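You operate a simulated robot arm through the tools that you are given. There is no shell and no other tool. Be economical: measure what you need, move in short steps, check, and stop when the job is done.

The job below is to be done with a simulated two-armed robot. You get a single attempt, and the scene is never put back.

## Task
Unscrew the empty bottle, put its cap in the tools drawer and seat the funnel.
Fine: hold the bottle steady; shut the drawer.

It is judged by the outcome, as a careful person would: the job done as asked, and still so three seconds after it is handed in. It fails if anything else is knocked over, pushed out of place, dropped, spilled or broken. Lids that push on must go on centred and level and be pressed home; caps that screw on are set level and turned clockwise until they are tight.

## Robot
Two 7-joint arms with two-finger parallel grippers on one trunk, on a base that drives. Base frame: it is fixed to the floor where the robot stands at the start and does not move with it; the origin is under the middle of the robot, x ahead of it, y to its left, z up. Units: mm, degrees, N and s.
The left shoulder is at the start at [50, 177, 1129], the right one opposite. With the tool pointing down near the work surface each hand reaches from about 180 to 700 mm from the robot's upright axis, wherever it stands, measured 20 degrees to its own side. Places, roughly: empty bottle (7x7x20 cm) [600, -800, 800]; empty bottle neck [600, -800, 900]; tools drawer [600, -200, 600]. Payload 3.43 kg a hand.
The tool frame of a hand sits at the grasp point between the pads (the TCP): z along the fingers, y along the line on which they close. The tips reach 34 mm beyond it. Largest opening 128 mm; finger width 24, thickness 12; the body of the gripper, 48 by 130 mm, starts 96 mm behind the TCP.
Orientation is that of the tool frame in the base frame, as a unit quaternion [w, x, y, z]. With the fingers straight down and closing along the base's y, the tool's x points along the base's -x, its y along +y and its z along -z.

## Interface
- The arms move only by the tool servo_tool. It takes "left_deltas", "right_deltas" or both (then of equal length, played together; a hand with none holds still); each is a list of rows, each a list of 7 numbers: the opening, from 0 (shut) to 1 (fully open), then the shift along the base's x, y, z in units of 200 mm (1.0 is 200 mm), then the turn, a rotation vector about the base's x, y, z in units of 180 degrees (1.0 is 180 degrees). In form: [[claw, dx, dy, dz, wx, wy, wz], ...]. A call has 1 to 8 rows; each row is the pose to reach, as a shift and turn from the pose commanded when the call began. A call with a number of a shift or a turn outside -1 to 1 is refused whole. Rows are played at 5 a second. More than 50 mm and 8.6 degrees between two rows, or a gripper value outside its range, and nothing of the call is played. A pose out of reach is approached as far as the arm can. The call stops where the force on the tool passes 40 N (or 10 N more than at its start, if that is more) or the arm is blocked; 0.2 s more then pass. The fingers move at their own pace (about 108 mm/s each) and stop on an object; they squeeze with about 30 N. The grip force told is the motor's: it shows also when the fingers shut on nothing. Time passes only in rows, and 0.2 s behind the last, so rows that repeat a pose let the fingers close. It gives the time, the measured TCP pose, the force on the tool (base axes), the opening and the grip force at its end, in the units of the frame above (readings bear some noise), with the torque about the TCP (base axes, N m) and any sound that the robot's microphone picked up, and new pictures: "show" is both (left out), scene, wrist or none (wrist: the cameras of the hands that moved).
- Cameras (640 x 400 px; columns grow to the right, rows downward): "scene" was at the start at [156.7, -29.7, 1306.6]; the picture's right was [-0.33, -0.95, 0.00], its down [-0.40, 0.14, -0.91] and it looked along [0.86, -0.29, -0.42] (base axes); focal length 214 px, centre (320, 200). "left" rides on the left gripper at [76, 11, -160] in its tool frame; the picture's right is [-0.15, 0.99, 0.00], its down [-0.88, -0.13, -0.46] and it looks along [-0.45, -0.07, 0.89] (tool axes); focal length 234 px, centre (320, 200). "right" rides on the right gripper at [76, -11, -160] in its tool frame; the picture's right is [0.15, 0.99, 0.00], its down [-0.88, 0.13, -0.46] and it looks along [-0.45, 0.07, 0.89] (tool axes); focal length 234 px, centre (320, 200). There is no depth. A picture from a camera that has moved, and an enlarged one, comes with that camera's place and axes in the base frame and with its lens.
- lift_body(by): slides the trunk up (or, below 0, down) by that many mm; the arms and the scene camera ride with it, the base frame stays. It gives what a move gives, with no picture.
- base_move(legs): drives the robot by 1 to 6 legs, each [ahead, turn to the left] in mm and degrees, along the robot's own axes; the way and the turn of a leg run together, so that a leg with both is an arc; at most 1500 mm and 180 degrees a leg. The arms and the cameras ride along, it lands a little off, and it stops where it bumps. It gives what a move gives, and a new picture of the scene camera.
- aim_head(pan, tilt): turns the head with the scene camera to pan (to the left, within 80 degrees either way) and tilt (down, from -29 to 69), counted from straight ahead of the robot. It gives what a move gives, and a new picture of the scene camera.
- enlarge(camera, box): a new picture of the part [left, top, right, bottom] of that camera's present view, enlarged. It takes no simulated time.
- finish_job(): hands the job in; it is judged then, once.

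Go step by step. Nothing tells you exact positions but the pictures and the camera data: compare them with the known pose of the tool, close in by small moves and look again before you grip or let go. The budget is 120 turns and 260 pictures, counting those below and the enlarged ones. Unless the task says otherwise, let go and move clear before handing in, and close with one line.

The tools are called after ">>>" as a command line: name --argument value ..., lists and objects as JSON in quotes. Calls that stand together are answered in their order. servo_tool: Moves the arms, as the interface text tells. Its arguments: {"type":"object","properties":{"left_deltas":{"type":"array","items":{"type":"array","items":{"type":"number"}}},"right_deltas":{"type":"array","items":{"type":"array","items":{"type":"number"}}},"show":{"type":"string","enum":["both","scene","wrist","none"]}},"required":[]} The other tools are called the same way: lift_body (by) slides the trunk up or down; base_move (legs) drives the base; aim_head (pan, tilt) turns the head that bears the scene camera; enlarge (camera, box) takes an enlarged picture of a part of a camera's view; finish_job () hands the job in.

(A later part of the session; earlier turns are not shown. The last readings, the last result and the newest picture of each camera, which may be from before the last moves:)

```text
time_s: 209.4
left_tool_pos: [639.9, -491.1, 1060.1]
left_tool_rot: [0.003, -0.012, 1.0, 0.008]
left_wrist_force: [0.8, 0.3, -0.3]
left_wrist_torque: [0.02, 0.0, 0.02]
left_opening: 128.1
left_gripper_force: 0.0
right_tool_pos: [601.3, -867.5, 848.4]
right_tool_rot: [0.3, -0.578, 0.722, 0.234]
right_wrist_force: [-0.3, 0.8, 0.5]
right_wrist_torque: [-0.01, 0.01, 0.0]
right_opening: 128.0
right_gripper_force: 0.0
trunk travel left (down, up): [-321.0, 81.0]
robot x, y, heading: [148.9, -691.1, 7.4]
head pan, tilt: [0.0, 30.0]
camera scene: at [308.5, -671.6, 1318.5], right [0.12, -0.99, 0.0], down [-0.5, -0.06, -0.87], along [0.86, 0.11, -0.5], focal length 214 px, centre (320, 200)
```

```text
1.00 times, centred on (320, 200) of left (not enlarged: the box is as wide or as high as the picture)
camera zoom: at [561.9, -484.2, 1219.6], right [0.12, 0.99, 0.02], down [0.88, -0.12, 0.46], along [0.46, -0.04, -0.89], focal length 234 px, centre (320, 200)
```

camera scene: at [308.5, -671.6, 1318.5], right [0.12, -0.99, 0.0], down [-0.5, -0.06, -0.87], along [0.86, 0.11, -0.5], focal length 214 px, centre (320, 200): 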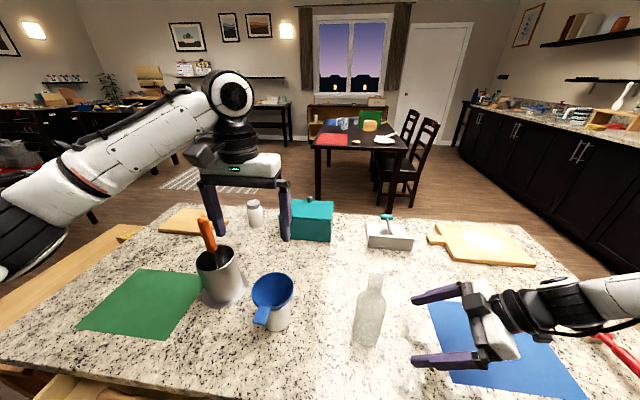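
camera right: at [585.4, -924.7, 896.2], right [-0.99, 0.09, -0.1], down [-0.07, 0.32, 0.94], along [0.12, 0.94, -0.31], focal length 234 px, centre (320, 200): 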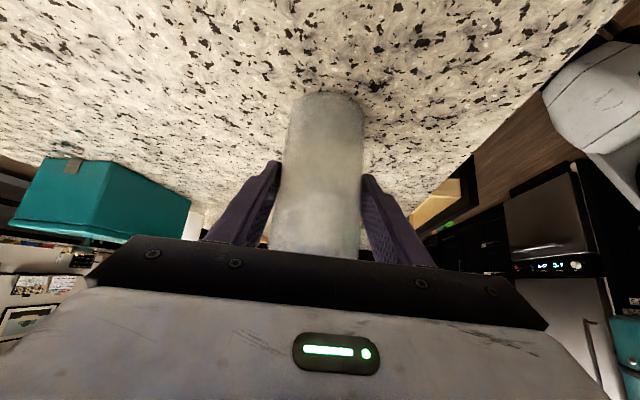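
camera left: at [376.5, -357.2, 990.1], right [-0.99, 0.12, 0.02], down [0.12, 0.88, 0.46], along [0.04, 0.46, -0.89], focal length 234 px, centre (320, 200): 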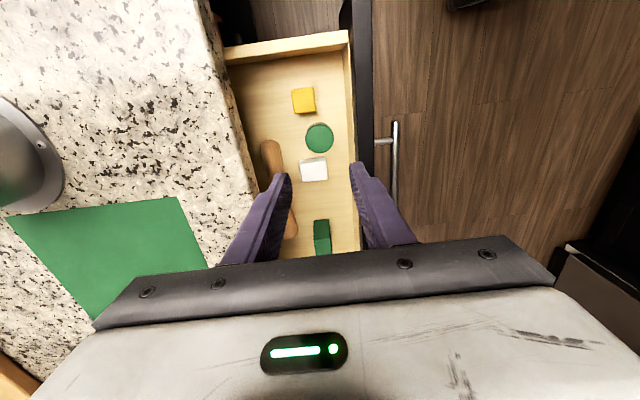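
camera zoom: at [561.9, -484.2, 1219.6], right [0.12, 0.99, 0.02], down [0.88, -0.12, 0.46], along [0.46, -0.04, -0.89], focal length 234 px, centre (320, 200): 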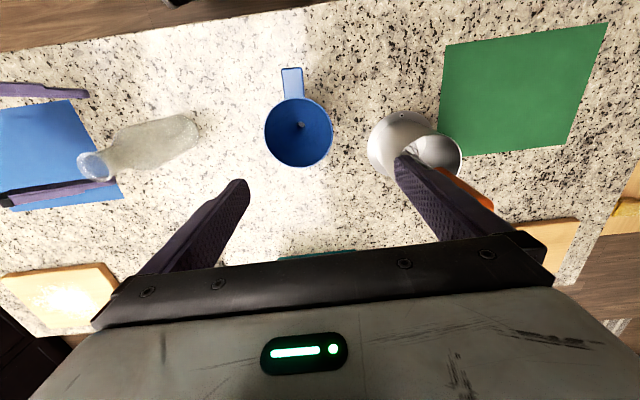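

The funnel is seen from above: rim centre ≈ (625,−517). Align the left and descend part-way; meanwhile the right regrips the bottle.

>>> servo_tool --left_deltas '[[1, -0.03, -0.05, 0, 0, 0, 0], [1, -0.075, -0.13, -0.05, 0, 0, 0], [1, -0.075, -0.13, -0.2, 0, 0, 0], [1, -0.075, -0.13, -0.35, 0, 0, 0], [1, -0.075, -0.13, -0.5, 0, 0, 0], [1, -0.075, -0.13, -0.6, 0, 0, 0], [1, -0.075, -0.13, -0.6, 0, 0, 0], [1, -0.075, -0.13, -0.6, 0, 0, 0]]' --right_deltas '[[1, 0.01, 0.12, -0.02, 0, 0, 0], [1, 0.03, 0.24, -0.05, 0, 0, 0], [1, 0.045, 0.36, -0.05, 0, 0, 0], [1, 0.06, 0.47, -0.05, 0, 0, 0], [1, 0.07, 0.54, -0.05, 0, 0, 0], [0.7, 0.07, 0.54, -0.05, 0, 0, 0], [0.5, 0.07, 0.54, -0.05, 0, 0, 0], [0.3, 0.07, 0.54, -0.05, 0, 0, 0]]'

```text
time_s: 211.2
left_tool_pos: [623.3, -517.8, 940.7]
left_tool_rot: [0.005, -0.011, 1.0, 0.008]
left_wrist_force: [-0.4, 0.1, 0.7]
left_wrist_torque: [-0.01, -0.01, -0.02]
left_opening: 128.0
left_gripper_force: 0.1
right_tool_pos: [615.6, -759.2, 836.9]
right_tool_rot: [0.301, -0.578, 0.722, 0.234]
right_wrist_force: [0.0, 0.4, 0.4]
right_wrist_torque: [0.01, 0.03, -0.01]
right_opening: 65.5
right_gripper_force: 30.2
trunk travel left (down, up): [-321.0, 81.0]
robot x, y, heading: [149.2, -692.6, 7.1]
head pan, tilt: [0.0, 30.0]
camera scene: at [307.9, -671.6, 1318.6], right [0.12, -0.99, 0.0], down [-0.5, -0.06, -0.87], along [0.86, 0.11, -0.5], focal length 214 px, centre (320, 200)
camera right: at [588.6, -925.7, 896.4], right [-0.99, 0.12, -0.11], down [-0.07, 0.33, 0.94], along [0.15, 0.94, -0.32], focal length 234 px, centre (320, 200)
camera left: at [546.5, -510.3, 1100.0], right [0.12, 0.99, 0.02], down [0.88, -0.12, 0.46], along [0.46, -0.04, -0.89], focal length 234 px, centre (320, 200)
```

scene: 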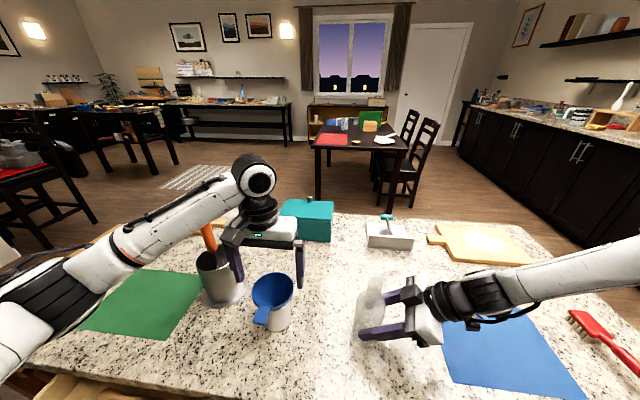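
right: 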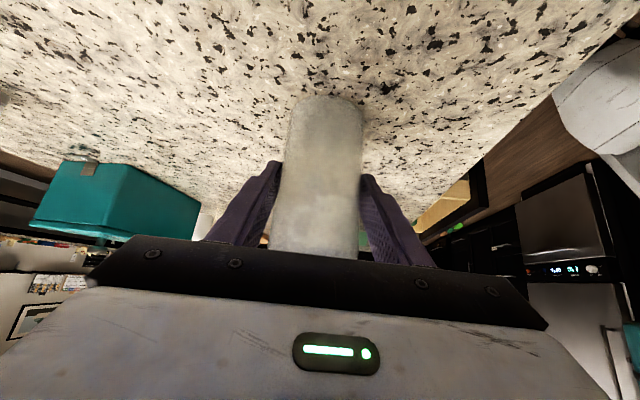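
left: 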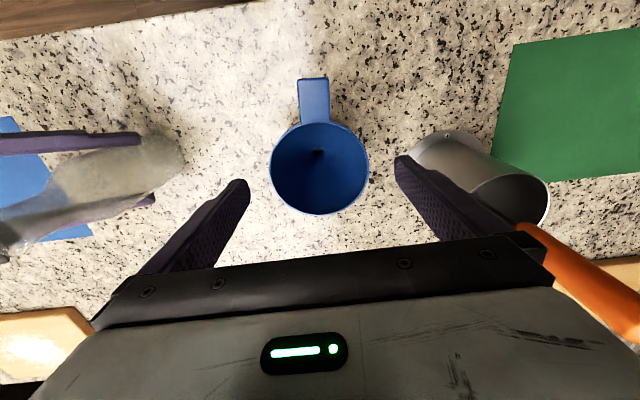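

Centred on the rim (z≈884). Descend 38 mm, close on the rim, and lift a little.

>>> servo_tool --left_deltas '[[1, 0, 0.005, -0.07, 0, 0, 0], [1, 0, 0.005, -0.14, 0, 0, 0], [1, 0, 0.005, -0.19, 0, 0, 0], [0.8, 0, 0.005, -0.19, 0, 0, 0], [0.65, 0, 0.005, -0.19, 0, 0, 0], [0.5, 0, 0.005, -0.19, 0, 0, 0], [0.5, 0, 0.005, -0.19, 0, 0, 0]]' --show "none"

>>> servo_tool --left_deltas '[[0.5, 0, 0, 0.05, 0, 0, 0], [0.5, 0, 0, 0.15, 0, 0, 0], [0.5, 0, 0, 0.3, 0, 0, 0], [0.5, 0, 0, 0.45, 0, 0, 0], [0.5, 0, 0, 0.6, 0, 0, 0]]'

```text
time_s: 212.8
left_tool_pos: [624.5, -517.3, 902.5]
left_tool_rot: [0.004, -0.012, 1.0, 0.007]
left_wrist_force: [0.7, -0.9, 1.6]
left_wrist_torque: [0.0, -0.03, -0.02]
left_opening: 97.7
left_gripper_force: 30.5
right_tool_pos: [613.8, -759.8, 835.4]
right_tool_rot: [0.301, -0.577, 0.722, 0.233]
right_wrist_force: [-0.6, 0.4, 1.5]
right_wrist_torque: [0.04, 0.0, 0.0]
right_opening: 65.7
right_gripper_force: 29.9
trunk travel left (down, up): [-321.0, 81.0]
robot x, y, heading: [147.1, -689.1, 7.1]
head pan, tilt: [0.0, 30.0]
```

```text
time_s: 214.0
left_tool_pos: [622.5, -516.5, 1023.3]
left_tool_rot: [0.003, -0.011, 1.0, 0.009]
left_wrist_force: [-0.6, -0.1, 0.1]
left_wrist_torque: [0.03, 0.0, 0.01]
left_opening: 97.5
left_gripper_force: 29.7
right_tool_pos: [615.7, -761.3, 835.8]
right_tool_rot: [0.3, -0.578, 0.722, 0.234]
right_wrist_force: [-0.1, -1.0, 2.7]
right_wrist_torque: [-0.06, 0.14, 0.04]
right_opening: 65.6
right_gripper_force: 30.4
trunk travel left (down, up): [-321.0, 81.0]
robot x, y, heading: [147.8, -689.7, 7.2]
head pan, tilt: [0.0, 30.0]
camera scene: at [307.7, -671.8, 1318.6], right [0.12, -0.99, 0.0], down [-0.5, -0.06, -0.87], along [0.86, 0.11, -0.5], focal length 214 px, centre (320, 200)
camera left: at [545.1, -508.0, 1183.5], right [0.12, 0.99, 0.02], down [0.88, -0.12, 0.46], along [0.46, -0.04, -0.89], focal length 234 px, centre (320, 200)
```

scene: 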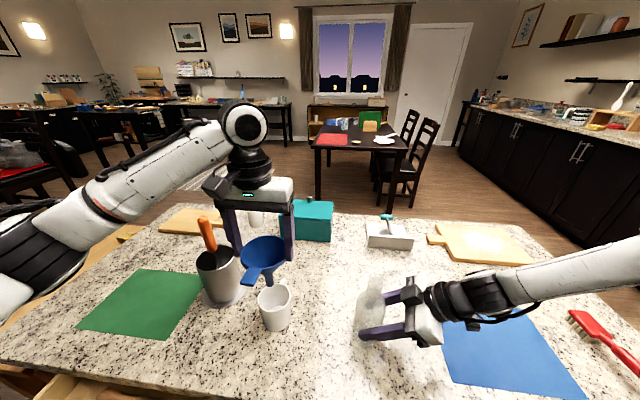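
left: 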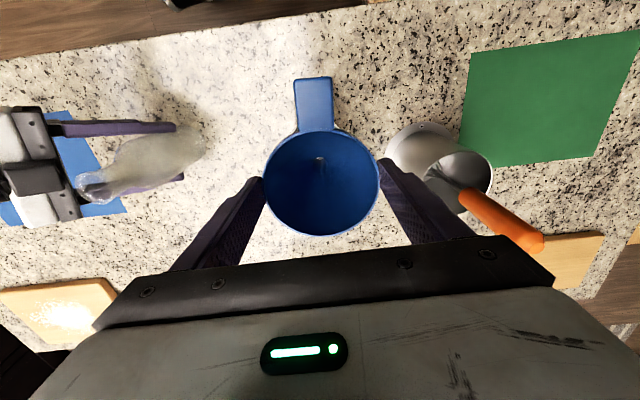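

The funnel is lifted level. Look at the stem and the bottle neck.

>>> enlarge --camera "scene" --box '[200, 200, 440, 350]'

>>> enlarge --camera "left" --box '[40, 80, 240, 230]'

```text
2.67 times, centred on (320, 275) of scene
camera zoom: at [307.7, -671.8, 1318.6], right [0.12, -0.99, 0.0], down [-0.5, -0.06, -0.87], along [0.86, 0.11, -0.5], focal length 572 px, centre (320, 0)
```

zoom: 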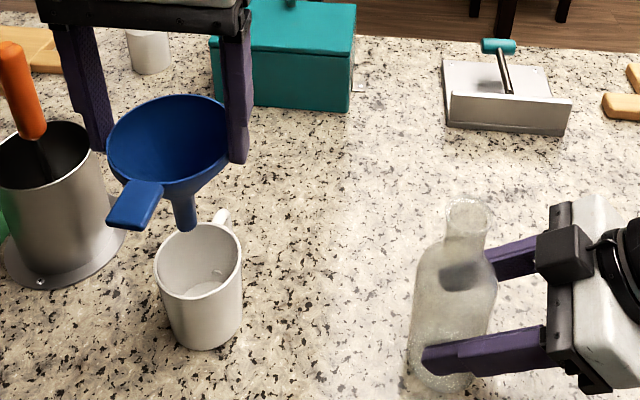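

```text
2.67 times, centred on (140, 155) of left
camera zoom: at [545.1, -508.0, 1183.5], right [0.12, 0.99, 0.02], down [0.88, -0.12, 0.46], along [0.46, -0.04, -0.89], focal length 624 px, centre (800, 320)
```

zoom: 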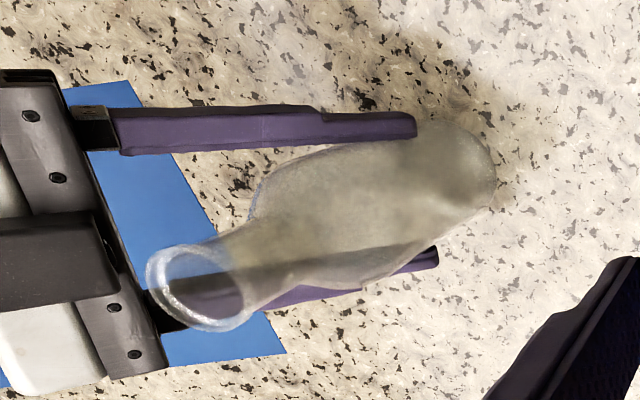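

Stem tip is ~106 mm below the rim, Ø≈18; neck top centre ≈ (617,−746.5,960), opening ≈28. Raise the funnel and carry it over toward the bottle.

>>> servo_tool --left_deltas '[[0.5, 0, -0.05, 0.12, 0, 0, 0], [0.5, 0, -0.15, 0.24, 0, 0, 0], [0.5, 0, -0.28, 0.36, 0, 0, 0], [0.5, 0, -0.42, 0.38, 0, 0, 0], [0.5, 0, -0.56, 0.38, 0, 0, 0], [0.5, -0.01, -0.7, 0.38, 0, 0, 0], [0.5, -0.02, -0.85, 0.38, 0, 0, 0], [0.5, -0.02, -1.0, 0.38, 0, 0, 0]]' --show "scene"

```text
time_s: 215.8
left_tool_pos: [621.7, -716.8, 1097.1]
left_tool_rot: [0.004, -0.011, 1.0, 0.009]
left_wrist_force: [-0.3, 0.6, 0.2]
left_wrist_torque: [0.03, 0.03, -0.01]
left_opening: 97.1
left_gripper_force: 29.2
right_tool_pos: [615.5, -759.2, 835.5]
right_tool_rot: [0.3, -0.578, 0.722, 0.234]
right_wrist_force: [0.3, -1.4, 1.2]
right_wrist_torque: [-0.04, 0.06, 0.01]
right_opening: 65.8
right_gripper_force: 30.0
trunk travel left (down, up): [-321.0, 81.0]
robot x, y, heading: [146.9, -691.1, 6.9]
head pan, tilt: [0.0, 30.0]
camera scene: at [307.8, -672.2, 1318.7], right [0.12, -0.99, 0.0], down [-0.5, -0.06, -0.87], along [0.86, 0.11, -0.5], focal length 214 px, centre (320, 200)
```

scene: 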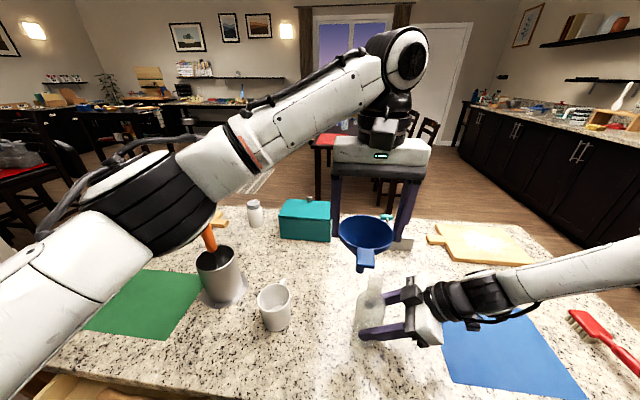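

>>> servo_tool --left_deltas '[[0.5, -0.01, -0.08, 0, 0, 0, 0], [0.5, -0.016, -0.16, 0, 0, 0, 0], [0.5, -0.016, -0.16, 0, 0, 0, 0], [0.5, -0.016, -0.16, 0, 0, 0, 0]]' --show "wrist"

>>> enlarge --camera "scene" --box '[310, 190, 470, 350]'

>>> enlarge --camera "right" --box '[160, 0, 480, 260]'

```text
time_s: 216.8
left_tool_pos: [618.0, -746.7, 1098.2]
left_tool_rot: [0.005, -0.011, 1.0, 0.007]
left_wrist_force: [-0.4, -0.4, -2.1]
left_wrist_torque: [-0.01, -0.01, 0.01]
left_opening: 97.6
left_gripper_force: 29.1
right_tool_pos: [614.0, -760.5, 836.5]
right_tool_rot: [0.302, -0.577, 0.722, 0.234]
right_wrist_force: [0.3, -0.2, 0.4]
right_wrist_torque: [0.01, 0.04, -0.01]
right_opening: 65.4
right_gripper_force: 30.2
trunk travel left (down, up): [-321.0, 81.0]
robot x, y, heading: [149.4, -695.1, 7.3]
head pan, tilt: [0.0, 30.0]
camera left: at [539.6, -739.4, 1257.5], right [0.12, 0.99, 0.02], down [0.88, -0.12, 0.46], along [0.46, -0.04, -0.89], focal length 234 px, centre (320, 200)
```

left: 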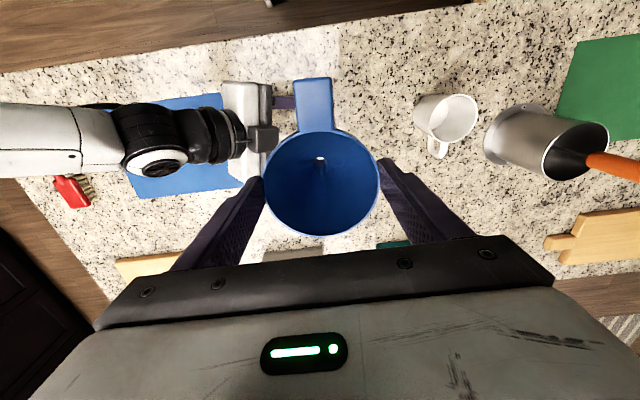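

```text
2.50 times, centred on (390, 270) of scene
camera zoom: at [307.9, -671.6, 1318.6], right [0.12, -0.99, 0.0], down [-0.5, -0.06, -0.87], along [0.86, 0.11, -0.5], focal length 536 px, centre (145, 25)
```

zoom: 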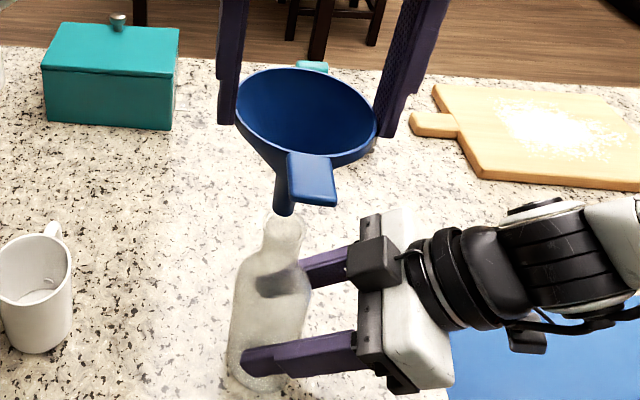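

```text
1.54 times, centred on (320, 130) of right
camera zoom: at [588.6, -925.9, 896.4], right [-0.99, 0.12, -0.11], down [-0.07, 0.33, 0.94], along [0.15, 0.94, -0.32], focal length 360 px, centre (320, 308)
```

zoom: 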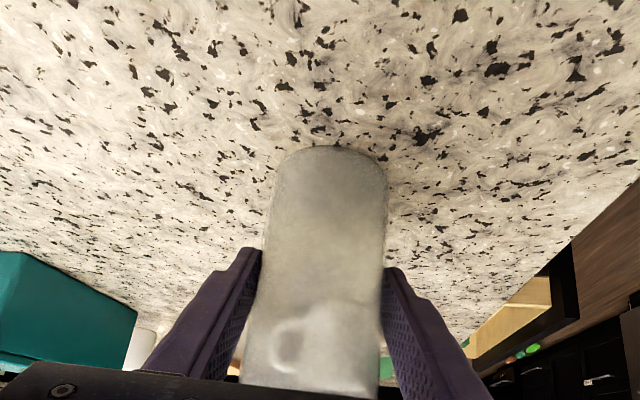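

Stem is right above the neck; correct 2.5 mm in y and lower gently.

>>> servo_tool --left_deltas '[[0.5, 0, -0.012, 0, 0, 0, 0], [0.5, 0, -0.012, -0.03, 0, 0, 0], [0.5, 0, -0.012, -0.08, 0, 0, 0], [0.5, 0, -0.012, -0.13, 0, 0, 0], [0.5, 0, -0.012, -0.16, 0, 0, 0], [0.5, 0, -0.012, -0.16, 0, 0, 0]]' --show "none"

>>> enlarge --camera "scene" --box '[310, 190, 470, 350]'

```text
time_s: 218.2
left_tool_pos: [614.4, -751.2, 1067.7]
left_tool_rot: [0.004, -0.01, 1.0, 0.008]
left_wrist_force: [-3.6, 1.5, 27.5]
left_wrist_torque: [-0.04, 0.03, -0.04]
left_opening: 96.9
left_gripper_force: 29.7
right_tool_pos: [616.0, -760.6, 836.2]
right_tool_rot: [0.301, -0.577, 0.723, 0.234]
right_wrist_force: [7.6, 1.0, -10.6]
right_wrist_torque: [0.28, 0.96, -0.12]
right_opening: 65.8
right_gripper_force: 30.2
trunk travel left (down, up): [-321.0, 81.0]
robot x, y, heading: [148.7, -690.1, 7.2]
head pan, tilt: [0.0, 30.0]
```

```text
2.50 times, centred on (390, 270) of scene
camera zoom: at [306.8, -671.4, 1318.8], right [0.12, -0.99, 0.0], down [-0.5, -0.06, -0.87], along [0.86, 0.11, -0.5], focal length 536 px, centre (145, 25)
```

zoom: 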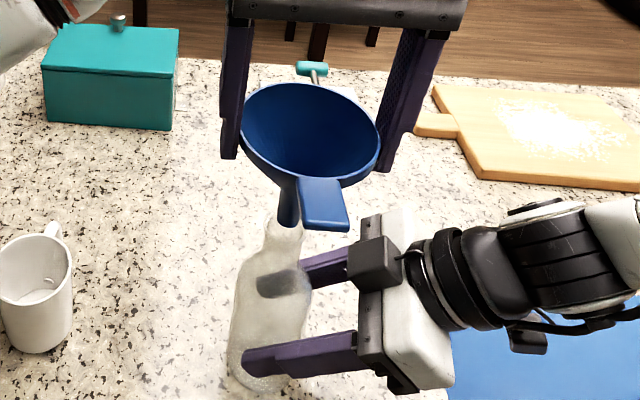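

The stem caught on the neck's edge. Raise it and compare the offset closely.

>>> servo_tool --left_deltas '[[0.5, 0.01, 0.01, 0.06, 0, 0, 0], [0.5, 0.01, 0.01, 0.11, 0, 0, 0], [0.5, 0.01, 0.01, 0.11, 0, 0, 0]]' --show "none"

>>> enlarge --camera "scene" --box '[350, 210, 430, 290]'

>>> enlarge --camera "left" --box '[260, 120, 380, 240]'

```text
time_s: 219.0
left_tool_pos: [617.1, -749.9, 1087.9]
left_tool_rot: [0.004, -0.012, 1.0, 0.008]
left_wrist_force: [0.3, 0.7, -0.3]
left_wrist_torque: [-0.04, -0.03, 0.0]
left_opening: 96.9
left_gripper_force: 29.8
right_tool_pos: [615.6, -760.6, 836.9]
right_tool_rot: [0.301, -0.578, 0.722, 0.233]
right_wrist_force: [0.1, -0.4, -0.6]
right_wrist_torque: [0.0, -0.03, 0.0]
right_opening: 65.4
right_gripper_force: 30.0
trunk travel left (down, up): [-321.0, 81.0]
robot x, y, heading: [148.0, -693.6, 7.0]
head pan, tilt: [0.0, 30.0]
```

```text
5.00 times, centred on (390, 250) of scene
camera zoom: at [308.0, -671.6, 1318.6], right [0.12, -0.99, 0.0], down [-0.5, -0.06, -0.87], along [0.86, 0.11, -0.5], focal length 1072 px, centre (-30, -50)
```

zoom: 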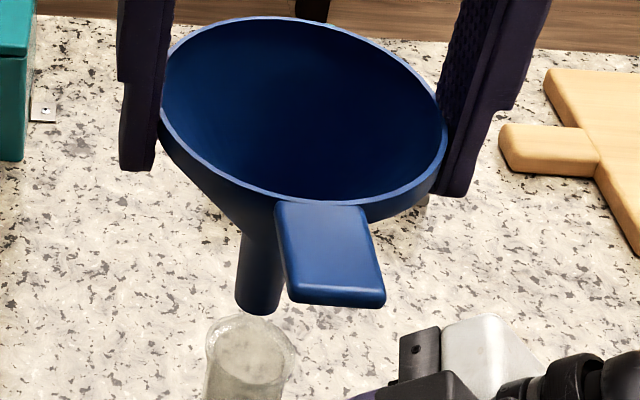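

```text
3.33 times, centred on (320, 180) of left
camera zoom: at [540.4, -741.7, 1247.7], right [0.12, 0.99, 0.02], down [0.88, -0.12, 0.46], along [0.46, -0.04, -0.89], focal length 781 px, centre (320, 267)
```

zoom: 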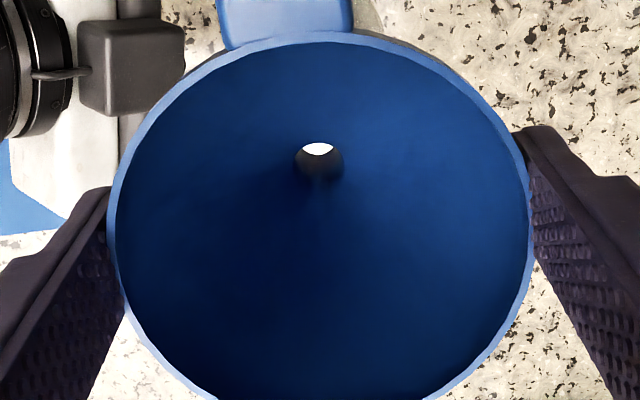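

The funnel has tipped slightly about the finger line (stem tip ≈9 mm too far in +x). Counter-rotate 6° about y and recheck.

>>> servo_tool --left_deltas '[[0.5, 0.006, 0.003, 0.02, 0, 0.017, 0], [0.5, 0.012, 0.005, 0.02, 0, 0.034, 0], [0.5, 0.012, 0.005, 0.02, 0, 0.034, 0]]' --show "none"

>>> enlarge --camera "scene" --box '[350, 210, 430, 290]'

>>> enlarge --camera "left" --box '[260, 120, 380, 240]'

```text
time_s: 219.8
left_tool_pos: [628.8, -734.2, 1091.1]
left_tool_rot: [-0.054, -0.026, 0.998, 0.005]
left_wrist_force: [-0.8, -0.3, -0.5]
left_wrist_torque: [0.0, -0.02, 0.01]
left_opening: 96.8
left_gripper_force: 29.8
right_tool_pos: [615.6, -761.0, 836.4]
right_tool_rot: [0.3, -0.578, 0.722, 0.233]
right_wrist_force: [0.2, -0.8, 1.9]
right_wrist_torque: [0.0, 0.08, 0.0]
right_opening: 65.8
right_gripper_force: 29.9
trunk travel left (down, up): [-321.0, 81.0]
robot x, y, heading: [147.8, -693.6, 7.2]
head pan, tilt: [0.0, 30.0]
```

```text
5.00 times, centred on (390, 250) of scene
camera zoom: at [307.9, -671.7, 1318.6], right [0.12, -0.99, 0.0], down [-0.5, -0.06, -0.87], along [0.86, 0.11, -0.5], focal length 1072 px, centre (-30, -50)
```

zoom: 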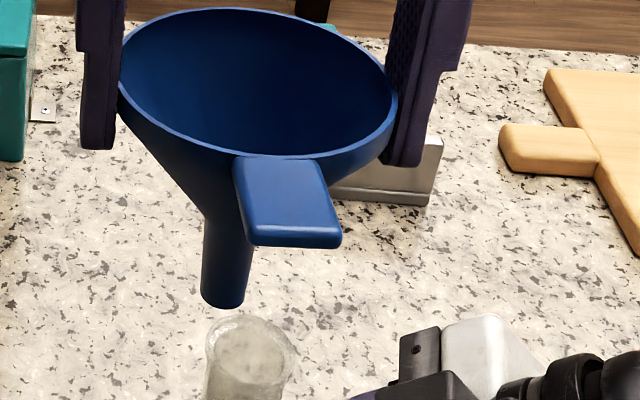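

```text
3.33 times, centred on (320, 180) of left
camera zoom: at [570.4, -727.5, 1258.0], right [0.09, 1.0, 0.0], down [0.93, -0.09, 0.36], along [0.35, -0.04, -0.93], focal length 781 px, centre (320, 267)
```

zoom: 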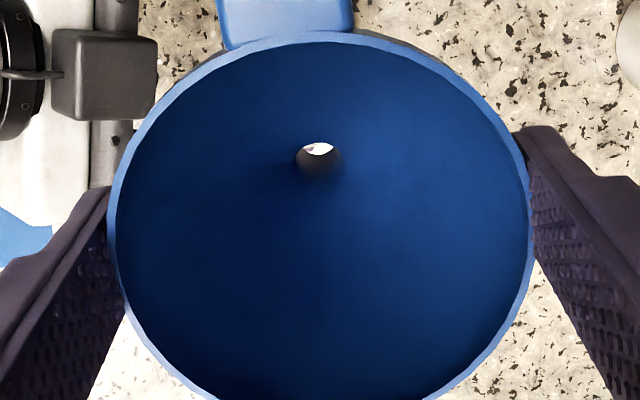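

Tilting costs reach; undo the tilt and instead shift the hand −9 mm in x.

>>> servo_tool --left_deltas '[[0.5, -0.05, -0.035, 0, 0, -0.017, 0], [0.5, -0.107, -0.075, 0, 0, -0.034, 0], [0.5, -0.107, -0.075, 0, 0, -0.034, 0], [0.5, -0.107, -0.075, 0, 0, -0.034, 0]]' --show "none"

>>> enlarge --camera "scene" --box '[350, 210, 430, 290]'

>>> enlarge --camera "left" --box '[290, 130, 350, 190]'

```text
time_s: 220.8
left_tool_pos: [598.9, -763.3, 1094.5]
left_tool_rot: [0.004, -0.011, 1.0, 0.008]
left_wrist_force: [0.7, 0.6, -0.8]
left_wrist_torque: [-0.01, -0.01, -0.02]
left_opening: 96.4
left_gripper_force: 30.0
right_tool_pos: [614.5, -760.5, 836.4]
right_tool_rot: [0.301, -0.577, 0.722, 0.234]
right_wrist_force: [-0.4, -0.9, 1.6]
right_wrist_torque: [-0.06, 0.1, 0.02]
right_opening: 65.7
right_gripper_force: 29.7
trunk travel left (down, up): [-321.0, 81.0]
robot x, y, heading: [152.3, -690.3, 6.9]
head pan, tilt: [0.0, 30.0]
```

```text
5.00 times, centred on (390, 250) of scene
camera zoom: at [307.8, -671.6, 1318.7], right [0.12, -0.99, 0.0], down [-0.5, -0.06, -0.87], along [0.86, 0.11, -0.5], focal length 1072 px, centre (-30, -50)
```

zoom: 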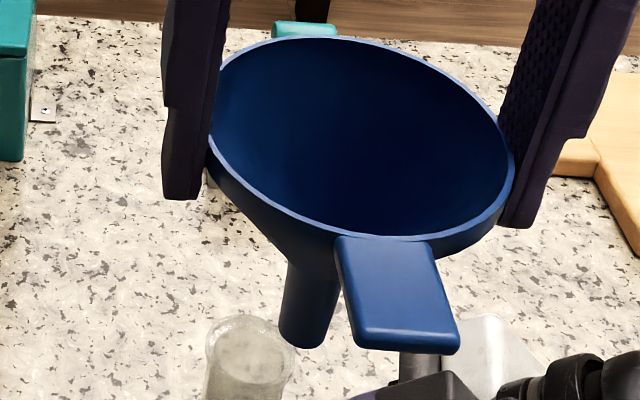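

```text
6.67 times, centred on (320, 160) of left
camera zoom: at [521.2, -756.0, 1253.1], right [0.13, 0.99, 0.02], down [0.88, -0.12, 0.46], along [0.46, -0.04, -0.89], focal length 1561 px, centre (320, 467)
```

zoom: 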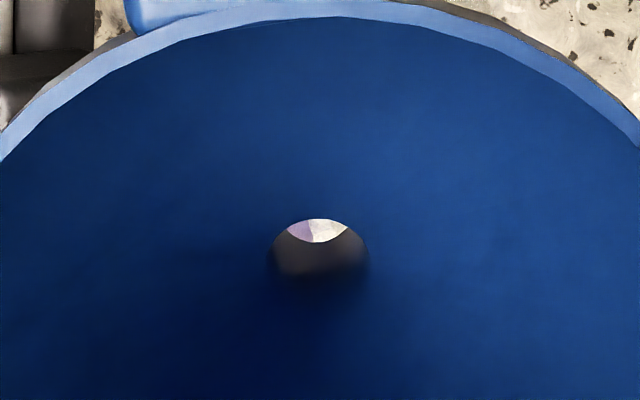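

Measured: stem tip sits ≈(+6,+2) mm from the TCP. Place the TCP at (612.5,−748.7) and lower gently.

>>> servo_tool --left_deltas '[[0.5, 0.04, 0.04, 0, 0, 0, 0], [0.5, 0.068, 0.073, 0, 0, 0, 0], [0.5, 0.068, 0.073, -0.04, 0, 0, 0], [0.5, 0.068, 0.073, -0.08, 0, 0, 0], [0.5, 0.068, 0.073, -0.11, 0, 0, 0], [0.5, 0.068, 0.073, -0.13, 0, 0, 0]]' --show "none"

>>> enlarge --camera "scene" --box '[350, 210, 430, 290]'

```text
time_s: 222.2
left_tool_pos: [612.9, -748.8, 1068.0]
left_tool_rot: [0.005, -0.011, 1.0, 0.006]
left_wrist_force: [-1.1, -0.5, 9.0]
left_wrist_torque: [0.02, -0.01, -0.01]
left_opening: 96.4
left_gripper_force: 30.4
right_tool_pos: [615.6, -761.2, 836.8]
right_tool_rot: [0.302, -0.576, 0.723, 0.233]
right_wrist_force: [2.2, 0.7, -0.9]
right_wrist_torque: [0.2, 0.4, -0.08]
right_opening: 65.7
right_gripper_force: 29.8
trunk travel left (down, up): [-321.0, 81.0]
robot x, y, heading: [149.1, -691.1, 7.2]
head pan, tilt: [0.0, 30.0]
```

```text
5.00 times, centred on (390, 250) of scene
camera zoom: at [307.5, -671.2, 1318.8], right [0.12, -0.99, 0.0], down [-0.5, -0.06, -0.87], along [0.86, 0.11, -0.5], focal length 1072 px, centre (-30, -50)
```

zoom: 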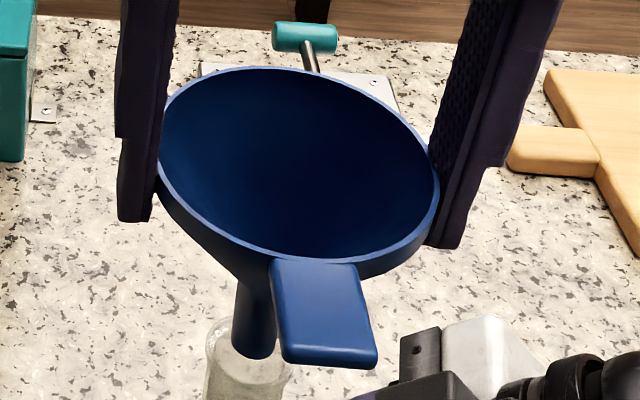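

Nearly in: the stem is ~4 mm too far to −y. Ease up slightly, shift +4 mm in y and continue down.

>>> servo_tool --left_deltas '[[0.5, 0, 0.01, 0.03, 0, 0, 0], [0.5, 0, 0.02, 0.03, 0, 0, 0], [0.5, 0, 0.02, 0, 0, 0, 0], [0.5, 0, 0.02, -0.03, 0, 0, 0], [0.5, 0, 0.02, -0.06, 0, 0, 0], [0.5, 0, 0.02, -0.09, 0, 0, 0], [0.5, 0, 0.02, -0.11, 0, 0, 0]]' --show "none"

>>> enlarge --camera "scene" --box '[350, 210, 430, 290]'

```text
time_s: 223.5
left_tool_pos: [612.5, -745.9, 1057.9]
left_tool_rot: [0.007, -0.008, 1.0, 0.006]
left_wrist_force: [-0.9, 1.1, 7.9]
left_wrist_torque: [0.11, -0.03, 0.01]
left_opening: 96.5
left_gripper_force: 30.7
right_tool_pos: [615.7, -759.9, 836.6]
right_tool_rot: [0.3, -0.576, 0.724, 0.234]
right_wrist_force: [-1.8, -2.2, 4.1]
right_wrist_torque: [-0.01, 0.48, 0.03]
right_opening: 65.9
right_gripper_force: 30.0
trunk travel left (down, up): [-321.0, 81.0]
robot x, y, heading: [149.9, -693.1, 7.2]
head pan, tilt: [0.0, 30.0]
stopped in row 6 (left hand): the force on the tool passed its limit at 44 N (the readings are from after the stop); the commanded pose is now the measured one
```

```text
5.00 times, centred on (390, 250) of scene
camera zoom: at [307.1, -672.0, 1318.7], right [0.12, -0.99, 0.0], down [-0.5, -0.06, -0.87], along [0.86, 0.11, -0.5], focal length 1072 px, centre (-30, -50)
```

zoom: 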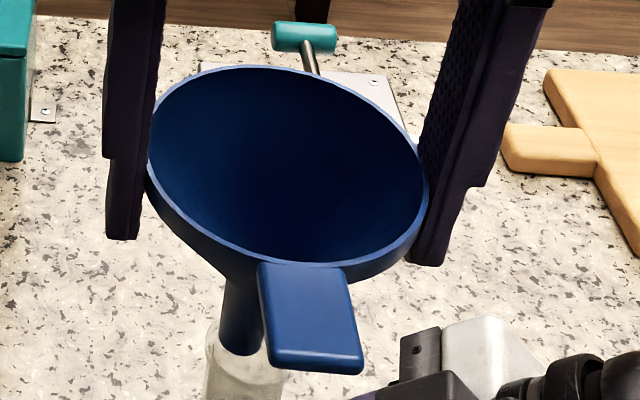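

The contact geometry shows the tip needs +3.5 mm x and −4.4 mm y. Lift 8 mm, shift, and lower again.

>>> servo_tool --left_deltas '[[0.5, 0, 0, 0.04, 0, 0, 0], [0.5, 0.0175, -0.022, 0.04, 0, 0, 0], [0.5, 0.0175, -0.022, 0.04, 0, 0, 0], [0.5, 0.0175, -0.022, 0.01, 0, 0, 0], [0.5, 0.0175, -0.022, -0.02, 0, 0, 0], [0.5, 0.0175, -0.022, -0.05, 0, 0, 0], [0.5, 0.0175, -0.022, -0.08, 0, 0, 0], [0.5, 0.0175, -0.022, -0.1, 0, 0, 0]]' --show "none"

>>> enlarge --camera "scene" --box '[350, 210, 430, 290]'

```text
time_s: 224.8
left_tool_pos: [616.1, -752.6, 1057.1]
left_tool_rot: [0.013, -0.008, 1.0, 0.002]
left_wrist_force: [-1.2, 1.7, 9.8]
left_wrist_torque: [0.15, 0.0, 0.02]
left_opening: 96.6
left_gripper_force: 29.8
right_tool_pos: [614.6, -760.3, 837.6]
right_tool_rot: [0.3, -0.575, 0.725, 0.233]
right_wrist_force: [-2.7, -4.3, 9.1]
right_wrist_torque: [-0.18, 0.62, -0.03]
right_opening: 65.9
right_gripper_force: 30.1
trunk travel left (down, up): [-321.0, 81.0]
robot x, y, heading: [149.4, -692.2, 7.2]
head pan, tilt: [0.0, 30.0]
stopped in row 6 (left hand): the force on the tool passed its limit at 47 N (the readings are from after the stop); the commanded pose is now the measured one
```

```text
5.00 times, centred on (390, 250) of scene
camera zoom: at [306.4, -671.8, 1319.0], right [0.12, -0.99, 0.0], down [-0.49, -0.06, -0.87], along [0.86, 0.11, -0.5], focal length 1072 px, centre (-30, -50)
```

zoom: 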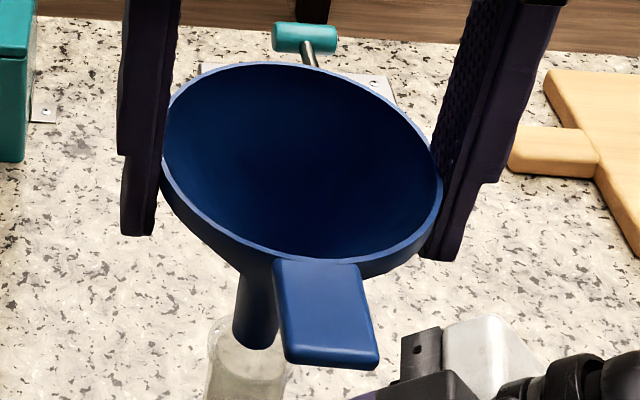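

Re-measuring with the stem's end ellipse: the tip is ~9 mm too far in +x. Lift, shift −8.6 mm in x, lower again.

>>> servo_tool --left_deltas '[[0.5, 0, 0, 0.05, 0, 0, 0], [0.5, -0.043, 0.008, 0.05, 0, 0, 0], [0.5, -0.043, 0.008, 0.05, 0, 0, 0], [0.5, -0.043, 0.008, 0.02, 0, 0, 0], [0.5, -0.043, 0.008, -0.01, 0, 0, 0], [0.5, -0.043, 0.008, -0.04, 0, 0, 0], [0.5, -0.043, 0.008, -0.07, 0, 0, 0], [0.5, -0.043, 0.008, -0.1, 0, 0, 0]]' --show "none"

>>> enlarge --camera "scene" --box '[350, 210, 430, 290]'

```text
time_s: 226.7
left_tool_pos: [606.7, -749.3, 1036.3]
left_tool_rot: [0.012, -0.007, 1.0, 0.002]
left_wrist_force: [0.0, 0.2, -0.5]
left_wrist_torque: [-0.01, -0.02, 0.01]
left_opening: 96.4
left_gripper_force: 29.6
right_tool_pos: [617.1, -760.2, 836.1]
right_tool_rot: [0.3, -0.576, 0.724, 0.232]
right_wrist_force: [-0.9, 4.1, 18.1]
right_wrist_torque: [0.42, 0.36, 0.03]
right_opening: 65.6
right_gripper_force: 30.2
trunk travel left (down, up): [-321.0, 81.0]
robot x, y, heading: [153.4, -692.0, 7.1]
head pan, tilt: [0.0, 30.0]
```

```text
5.00 times, centred on (390, 250) of scene
camera zoom: at [306.7, -670.9, 1318.9], right [0.12, -0.99, 0.0], down [-0.49, -0.06, -0.87], along [0.86, 0.11, -0.5], focal length 1072 px, centre (-30, -50)
```

zoom: 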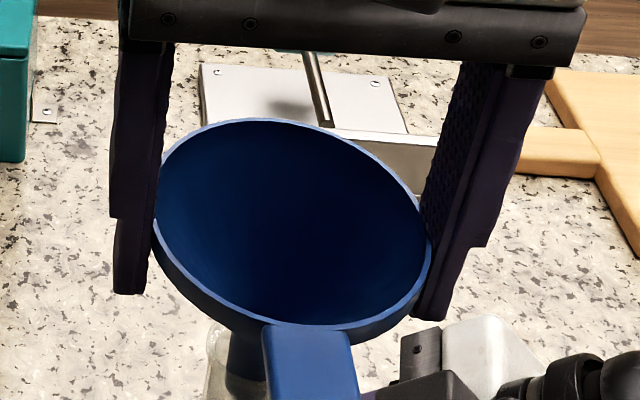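

The stem is in the neck (no force). Lower until the cone seats.

>>> servo_tool --left_deltas '[[0.5, 0, 0, -0.03, 0, 0, 0], [0.5, 0, 0, -0.06, 0, 0, 0], [0.5, 0, 0, -0.09, 0, 0, 0], [0.5, 0, 0, -0.11, 0, 0, 0], [0.5, 0, 0, -0.13, 0, 0, 0], [0.5, 0, 0, -0.15, 0, 0, 0], [0.5, 0, 0, -0.17, 0, 0, 0]]' --show "none"

>>> enlarge --camera "scene" --box '[330, 210, 450, 350]'

```text
time_s: 227.9
left_tool_pos: [607.7, -750.4, 1016.8]
left_tool_rot: [0.017, -0.008, 1.0, 0.001]
left_wrist_force: [0.6, 3.4, 14.0]
left_wrist_torque: [0.74, 0.71, 0.1]
left_opening: 96.4
left_gripper_force: 29.9
right_tool_pos: [615.9, -759.8, 836.0]
right_tool_rot: [0.301, -0.576, 0.724, 0.233]
right_wrist_force: [-4.2, -5.1, 12.3]
right_wrist_torque: [-0.39, 0.32, -0.02]
right_opening: 65.4
right_gripper_force: 30.0
trunk travel left (down, up): [-321.0, 81.0]
robot x, y, heading: [148.0, -689.9, 6.9]
head pan, tilt: [0.0, 30.0]
stopped in row 6 (left hand): the force on the tool passed its limit at 46 N (the readings are from after the stop); the commanded pose is now the measured one
```

```text
2.86 times, centred on (390, 280) of scene
camera zoom: at [306.2, -671.7, 1318.8], right [0.12, -0.99, 0.0], down [-0.49, -0.06, -0.87], along [0.86, 0.11, -0.5], focal length 613 px, centre (120, -29)
```

zoom: 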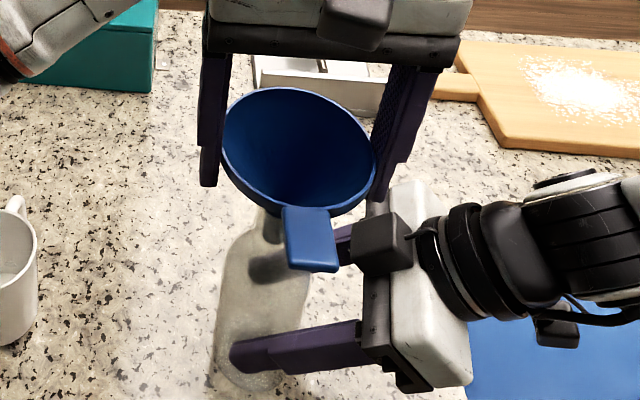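

The funnel is seated (firm stop). Release and lift the left, release and withdraw the right, back off, and inspect.

>>> servo_tool --left_deltas '[[0.8, 0, 0, 0, 0, 0, 0], [1, 0, 0, 0, 0, 0, 0], [1, 0, 0, 0, 0, 0, 0], [1, 0, 0, 0.1, 0, 0, 0], [1, 0, 0, 0.22, 0, 0, 0], [1, 0, 0, 0.34, 0, 0, 0], [1, 0, 0, 0.46, 0, 0, 0]]' --show "none"

>>> servo_tool --right_deltas '[[0.6, 0, 0, 0, 0, 0, 0], [0.8, 0, 0, 0, 0, 0, 0], [1, 0, 0, 0, 0, 0, 0], [1, -0.02, -0.12, 0, 0, 0, 0], [1, -0.05, -0.26, 0, 0, 0, 0], [1, -0.08, -0.4, 0, 0, 0, 0], [1, -0.1, -0.52, 0, 0, 0, 0]]' --show "none"

>>> enlarge --camera "scene" --box '[330, 210, 450, 350]'

>>> base_move --legs '[[-350, 0]]'

```text
time_s: 229.5
left_tool_pos: [608.3, -750.5, 1108.0]
left_tool_rot: [0.016, -0.008, 1.0, 0.0]
left_wrist_force: [-0.1, -0.1, 0.0]
left_wrist_torque: [0.03, 0.03, 0.01]
left_opening: 127.8
left_gripper_force: 0.1
right_tool_pos: [616.5, -760.5, 836.2]
right_tool_rot: [0.299, -0.577, 0.724, 0.232]
right_wrist_force: [-1.5, 2.7, 17.7]
right_wrist_torque: [0.51, 0.42, -0.02]
right_opening: 66.0
right_gripper_force: 29.9
trunk travel left (down, up): [-321.0, 81.0]
robot x, y, heading: [149.1, -692.8, 7.2]
head pan, tilt: [0.0, 30.0]
```

```text
time_s: 231.1
left_tool_pos: [609.1, -750.9, 1107.4]
left_tool_rot: [0.016, -0.008, 1.0, 0.0]
left_wrist_force: [-0.1, 0.5, 0.2]
left_wrist_torque: [0.01, 0.02, 0.03]
left_opening: 128.0
left_gripper_force: 0.2
right_tool_pos: [595.8, -866.7, 833.0]
right_tool_rot: [0.299, -0.576, 0.725, 0.231]
right_wrist_force: [-0.2, -0.6, -0.5]
right_wrist_torque: [0.02, -0.04, -0.01]
right_opening: 128.1
right_gripper_force: 0.1
trunk travel left (down, up): [-321.0, 81.0]
robot x, y, heading: [151.6, -689.3, 7.1]
head pan, tilt: [0.0, 30.0]
```

```text
2.86 times, centred on (390, 280) of scene
camera zoom: at [308.1, -671.3, 1318.7], right [0.12, -0.99, 0.0], down [-0.5, -0.06, -0.87], along [0.86, 0.11, -0.5], focal length 613 px, centre (120, -29)
```

zoom: 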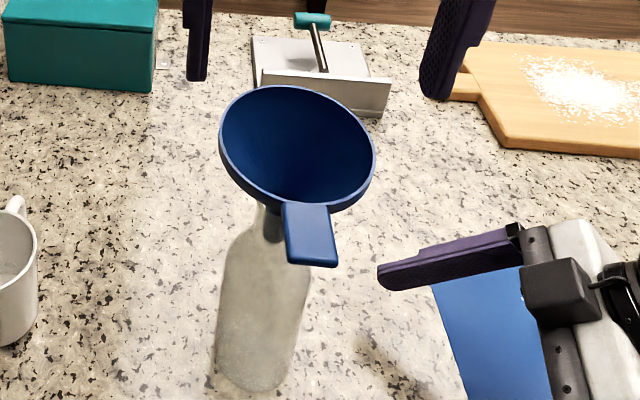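

```text
time_s: 233.4
left_tool_pos: [262.2, -794.5, 1107.1]
left_tool_rot: [0.015, -0.009, 1.0, 0.0]
left_wrist_force: [-1.4, -0.1, 0.0]
left_wrist_torque: [0.01, -0.01, 0.02]
left_opening: 127.9
left_gripper_force: 0.0
right_tool_pos: [247.4, -910.1, 832.8]
right_tool_rot: [0.299, -0.576, 0.725, 0.231]
right_wrist_force: [0.4, 0.5, -0.1]
right_wrist_torque: [-0.01, 0.02, 0.0]
right_opening: 127.8
right_gripper_force: 0.1
trunk travel left (down, up): [-321.0, 81.0]
robot x, y, heading: [-201.7, -735.6, 7.4]
head pan, tilt: [0.0, 30.0]
camera scene: at [-40.3, -714.7, 1318.7], right [0.13, -0.99, 0.0], down [-0.5, -0.06, -0.87], along [0.86, 0.11, -0.5], focal length 214 px, centre (320, 200)
```

scene: 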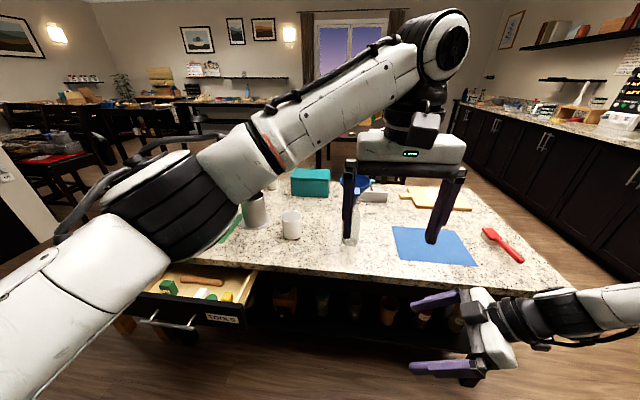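

The funnel sits in the bottle neck. Now the drawer: pitch the left hand 45° with closed fingers, raise the right out of the way, lower the trunk and drive in front of the drawer.

>>> servo_tool --left_deltas '[[0.7, 0, 0, 0, 0.005, -0.041, 0], [0.4, 0, 0, 0, 0.011, -0.083, 0], [0.1, 0, 0, -0.05, 0.016, -0.124, 0], [0, 0, 0, -0.1, 0.021, -0.165, 0], [0, 0, 0, -0.2, 0.027, -0.207, 0], [0, 0, 0, -0.3, 0.032, -0.248, 0], [0, 0, 0, -0.3, 0.032, -0.248, 0]]' --right_deltas '[[0.8, -0.05, -0.1, 0.1, 0, 0, 0], [0.5, -0.1, -0.2, 0.2, 0, 0, 0], [0.3, -0.15, -0.3, 0.3, 0, 0, 0], [0.2, -0.15, -0.3, 0.4, 0, 0, 0], [0.2, -0.15, -0.3, 0.5, 0, 0, 0], [0.2, -0.15, -0.3, 0.6, 0, 0, 0], [0.2, -0.15, -0.3, 0.7, 0, 0, 0]]' --show "none"

>>> base_move --legs '[[0, 82.6], [480, 0], [0, -90]]'

>>> lift_body --by -200

```text
time_s: 235.0
left_tool_pos: [262.1, -794.1, 1047.6]
left_tool_rot: [0.396, -0.007, 0.917, 0.046]
left_wrist_force: [0.5, -0.1, -0.8]
left_wrist_torque: [-0.02, -0.01, 0.0]
left_opening: 0.0
left_gripper_force: 30.3
right_tool_pos: [218.0, -970.1, 974.9]
right_tool_rot: [0.299, -0.577, 0.724, 0.232]
right_wrist_force: [0.1, -0.5, 0.3]
right_wrist_torque: [0.03, -0.01, 0.01]
right_opening: 25.3
right_gripper_force: 0.1
trunk travel left (down, up): [-321.0, 81.0]
robot x, y, heading: [-199.0, -735.2, 7.3]
head pan, tilt: [0.0, 30.0]
```

```text
time_s: 245.1
left_tool_pos: [256.2, -395.3, 1048.5]
left_tool_rot: [0.396, 0.067, 0.916, 0.014]
left_wrist_force: [0.5, 0.3, 0.0]
left_wrist_torque: [0.01, 0.0, -0.01]
left_opening: 0.0
left_gripper_force: 29.5
right_tool_pos: [185.7, -561.6, 975.3]
right_tool_rot: [0.316, -0.517, 0.768, 0.207]
right_wrist_force: [0.2, -0.8, 0.8]
right_wrist_torque: [0.01, 0.02, -0.07]
right_opening: 25.5
right_gripper_force: 0.1
trunk travel left (down, up): [-321.0, 81.0]
robot x, y, heading: [-186.3, -261.4, -1.9]
head pan, tilt: [0.0, 30.0]
camera scene: at [-28.8, -269.2, 1318.6], right [-0.03, -1.0, 0.0], down [-0.5, 0.02, -0.87], along [0.87, -0.03, -0.5], focal length 214 px, centre (320, 200)
```

scene: 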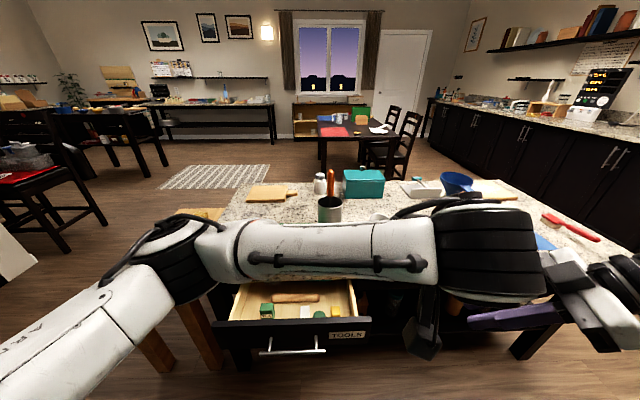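

```text
time_s: 247.3
left_tool_pos: [255.5, -395.3, 848.1]
left_tool_rot: [0.397, 0.067, 0.915, 0.013]
left_wrist_force: [-0.4, 0.0, 0.1]
left_wrist_torque: [-0.01, -0.03, 0.01]
left_opening: 0.2
left_gripper_force: 29.5
right_tool_pos: [184.5, -562.6, 773.9]
right_tool_rot: [0.315, -0.517, 0.769, 0.206]
right_wrist_force: [0.1, -0.2, -0.5]
right_wrist_torque: [0.0, 0.03, 0.01]
right_opening: 25.7
right_gripper_force: 0.1
trunk travel left (down, up): [-121.0, 281.0]
robot x, y, heading: [-190.6, -262.4, -2.0]
head pan, tilt: [0.0, 30.0]
```

Positioned well. Bring the closed left fingers in front of and slightly below the handle bar.

>>> servo_tool --left_deltas '[[0, -0.12, 0.1, -0.05, 0, 0, 0.01], [0, -0.25, 0.22, -0.12, 0, 0, 0.02], [0, -0.25, 0.36, -0.25, 0, 0, 0.03], [0, -0.25, 0.5, -0.4, 0, 0, 0.04], [0, -0.25, 0.65, -0.55, 0, 0, 0.04], [0, -0.25, 0.8, -0.7, 0, 0, 0.04], [0, -0.25, 0.95, -0.83, 0, 0, 0.04], [0, -0.25, 0.95, -0.93, 0, 0, 0.04]]'

```text
time_s: 249.1
left_tool_pos: [203.5, -204.6, 662.9]
left_tool_rot: [0.396, 0.009, 0.918, 0.039]
left_wrist_force: [-0.1, -0.4, 0.1]
left_wrist_torque: [-0.02, 0.0, 0.01]
left_opening: 0.1
left_gripper_force: 30.0
right_tool_pos: [184.7, -561.9, 773.9]
right_tool_rot: [0.316, -0.516, 0.769, 0.207]
right_wrist_force: [0.0, -0.3, 1.0]
right_wrist_torque: [-0.02, 0.01, 0.01]
right_opening: 25.6
right_gripper_force: 0.1
trunk travel left (down, up): [-121.0, 281.0]
robot x, y, heading: [-189.1, -264.2, -2.0]
head pan, tilt: [0.0, 30.0]
camera scene: at [-28.7, -269.0, 1118.7], right [-0.03, -1.0, 0.0], down [-0.5, 0.02, -0.87], along [0.87, -0.03, -0.5], focal length 214 px, centre (320, 200)
camera left: at [35.4, -198.9, 718.0], right [0.09, 0.98, 0.18], down [0.28, -0.2, 0.94], along [0.96, -0.03, -0.29], focal length 234 px, centre (320, 200)
```

scene: 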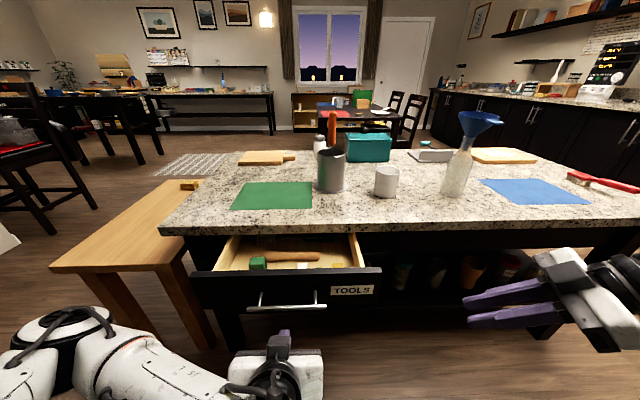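
left: 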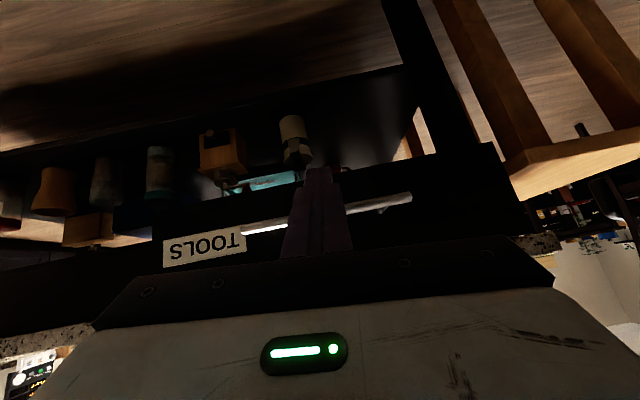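

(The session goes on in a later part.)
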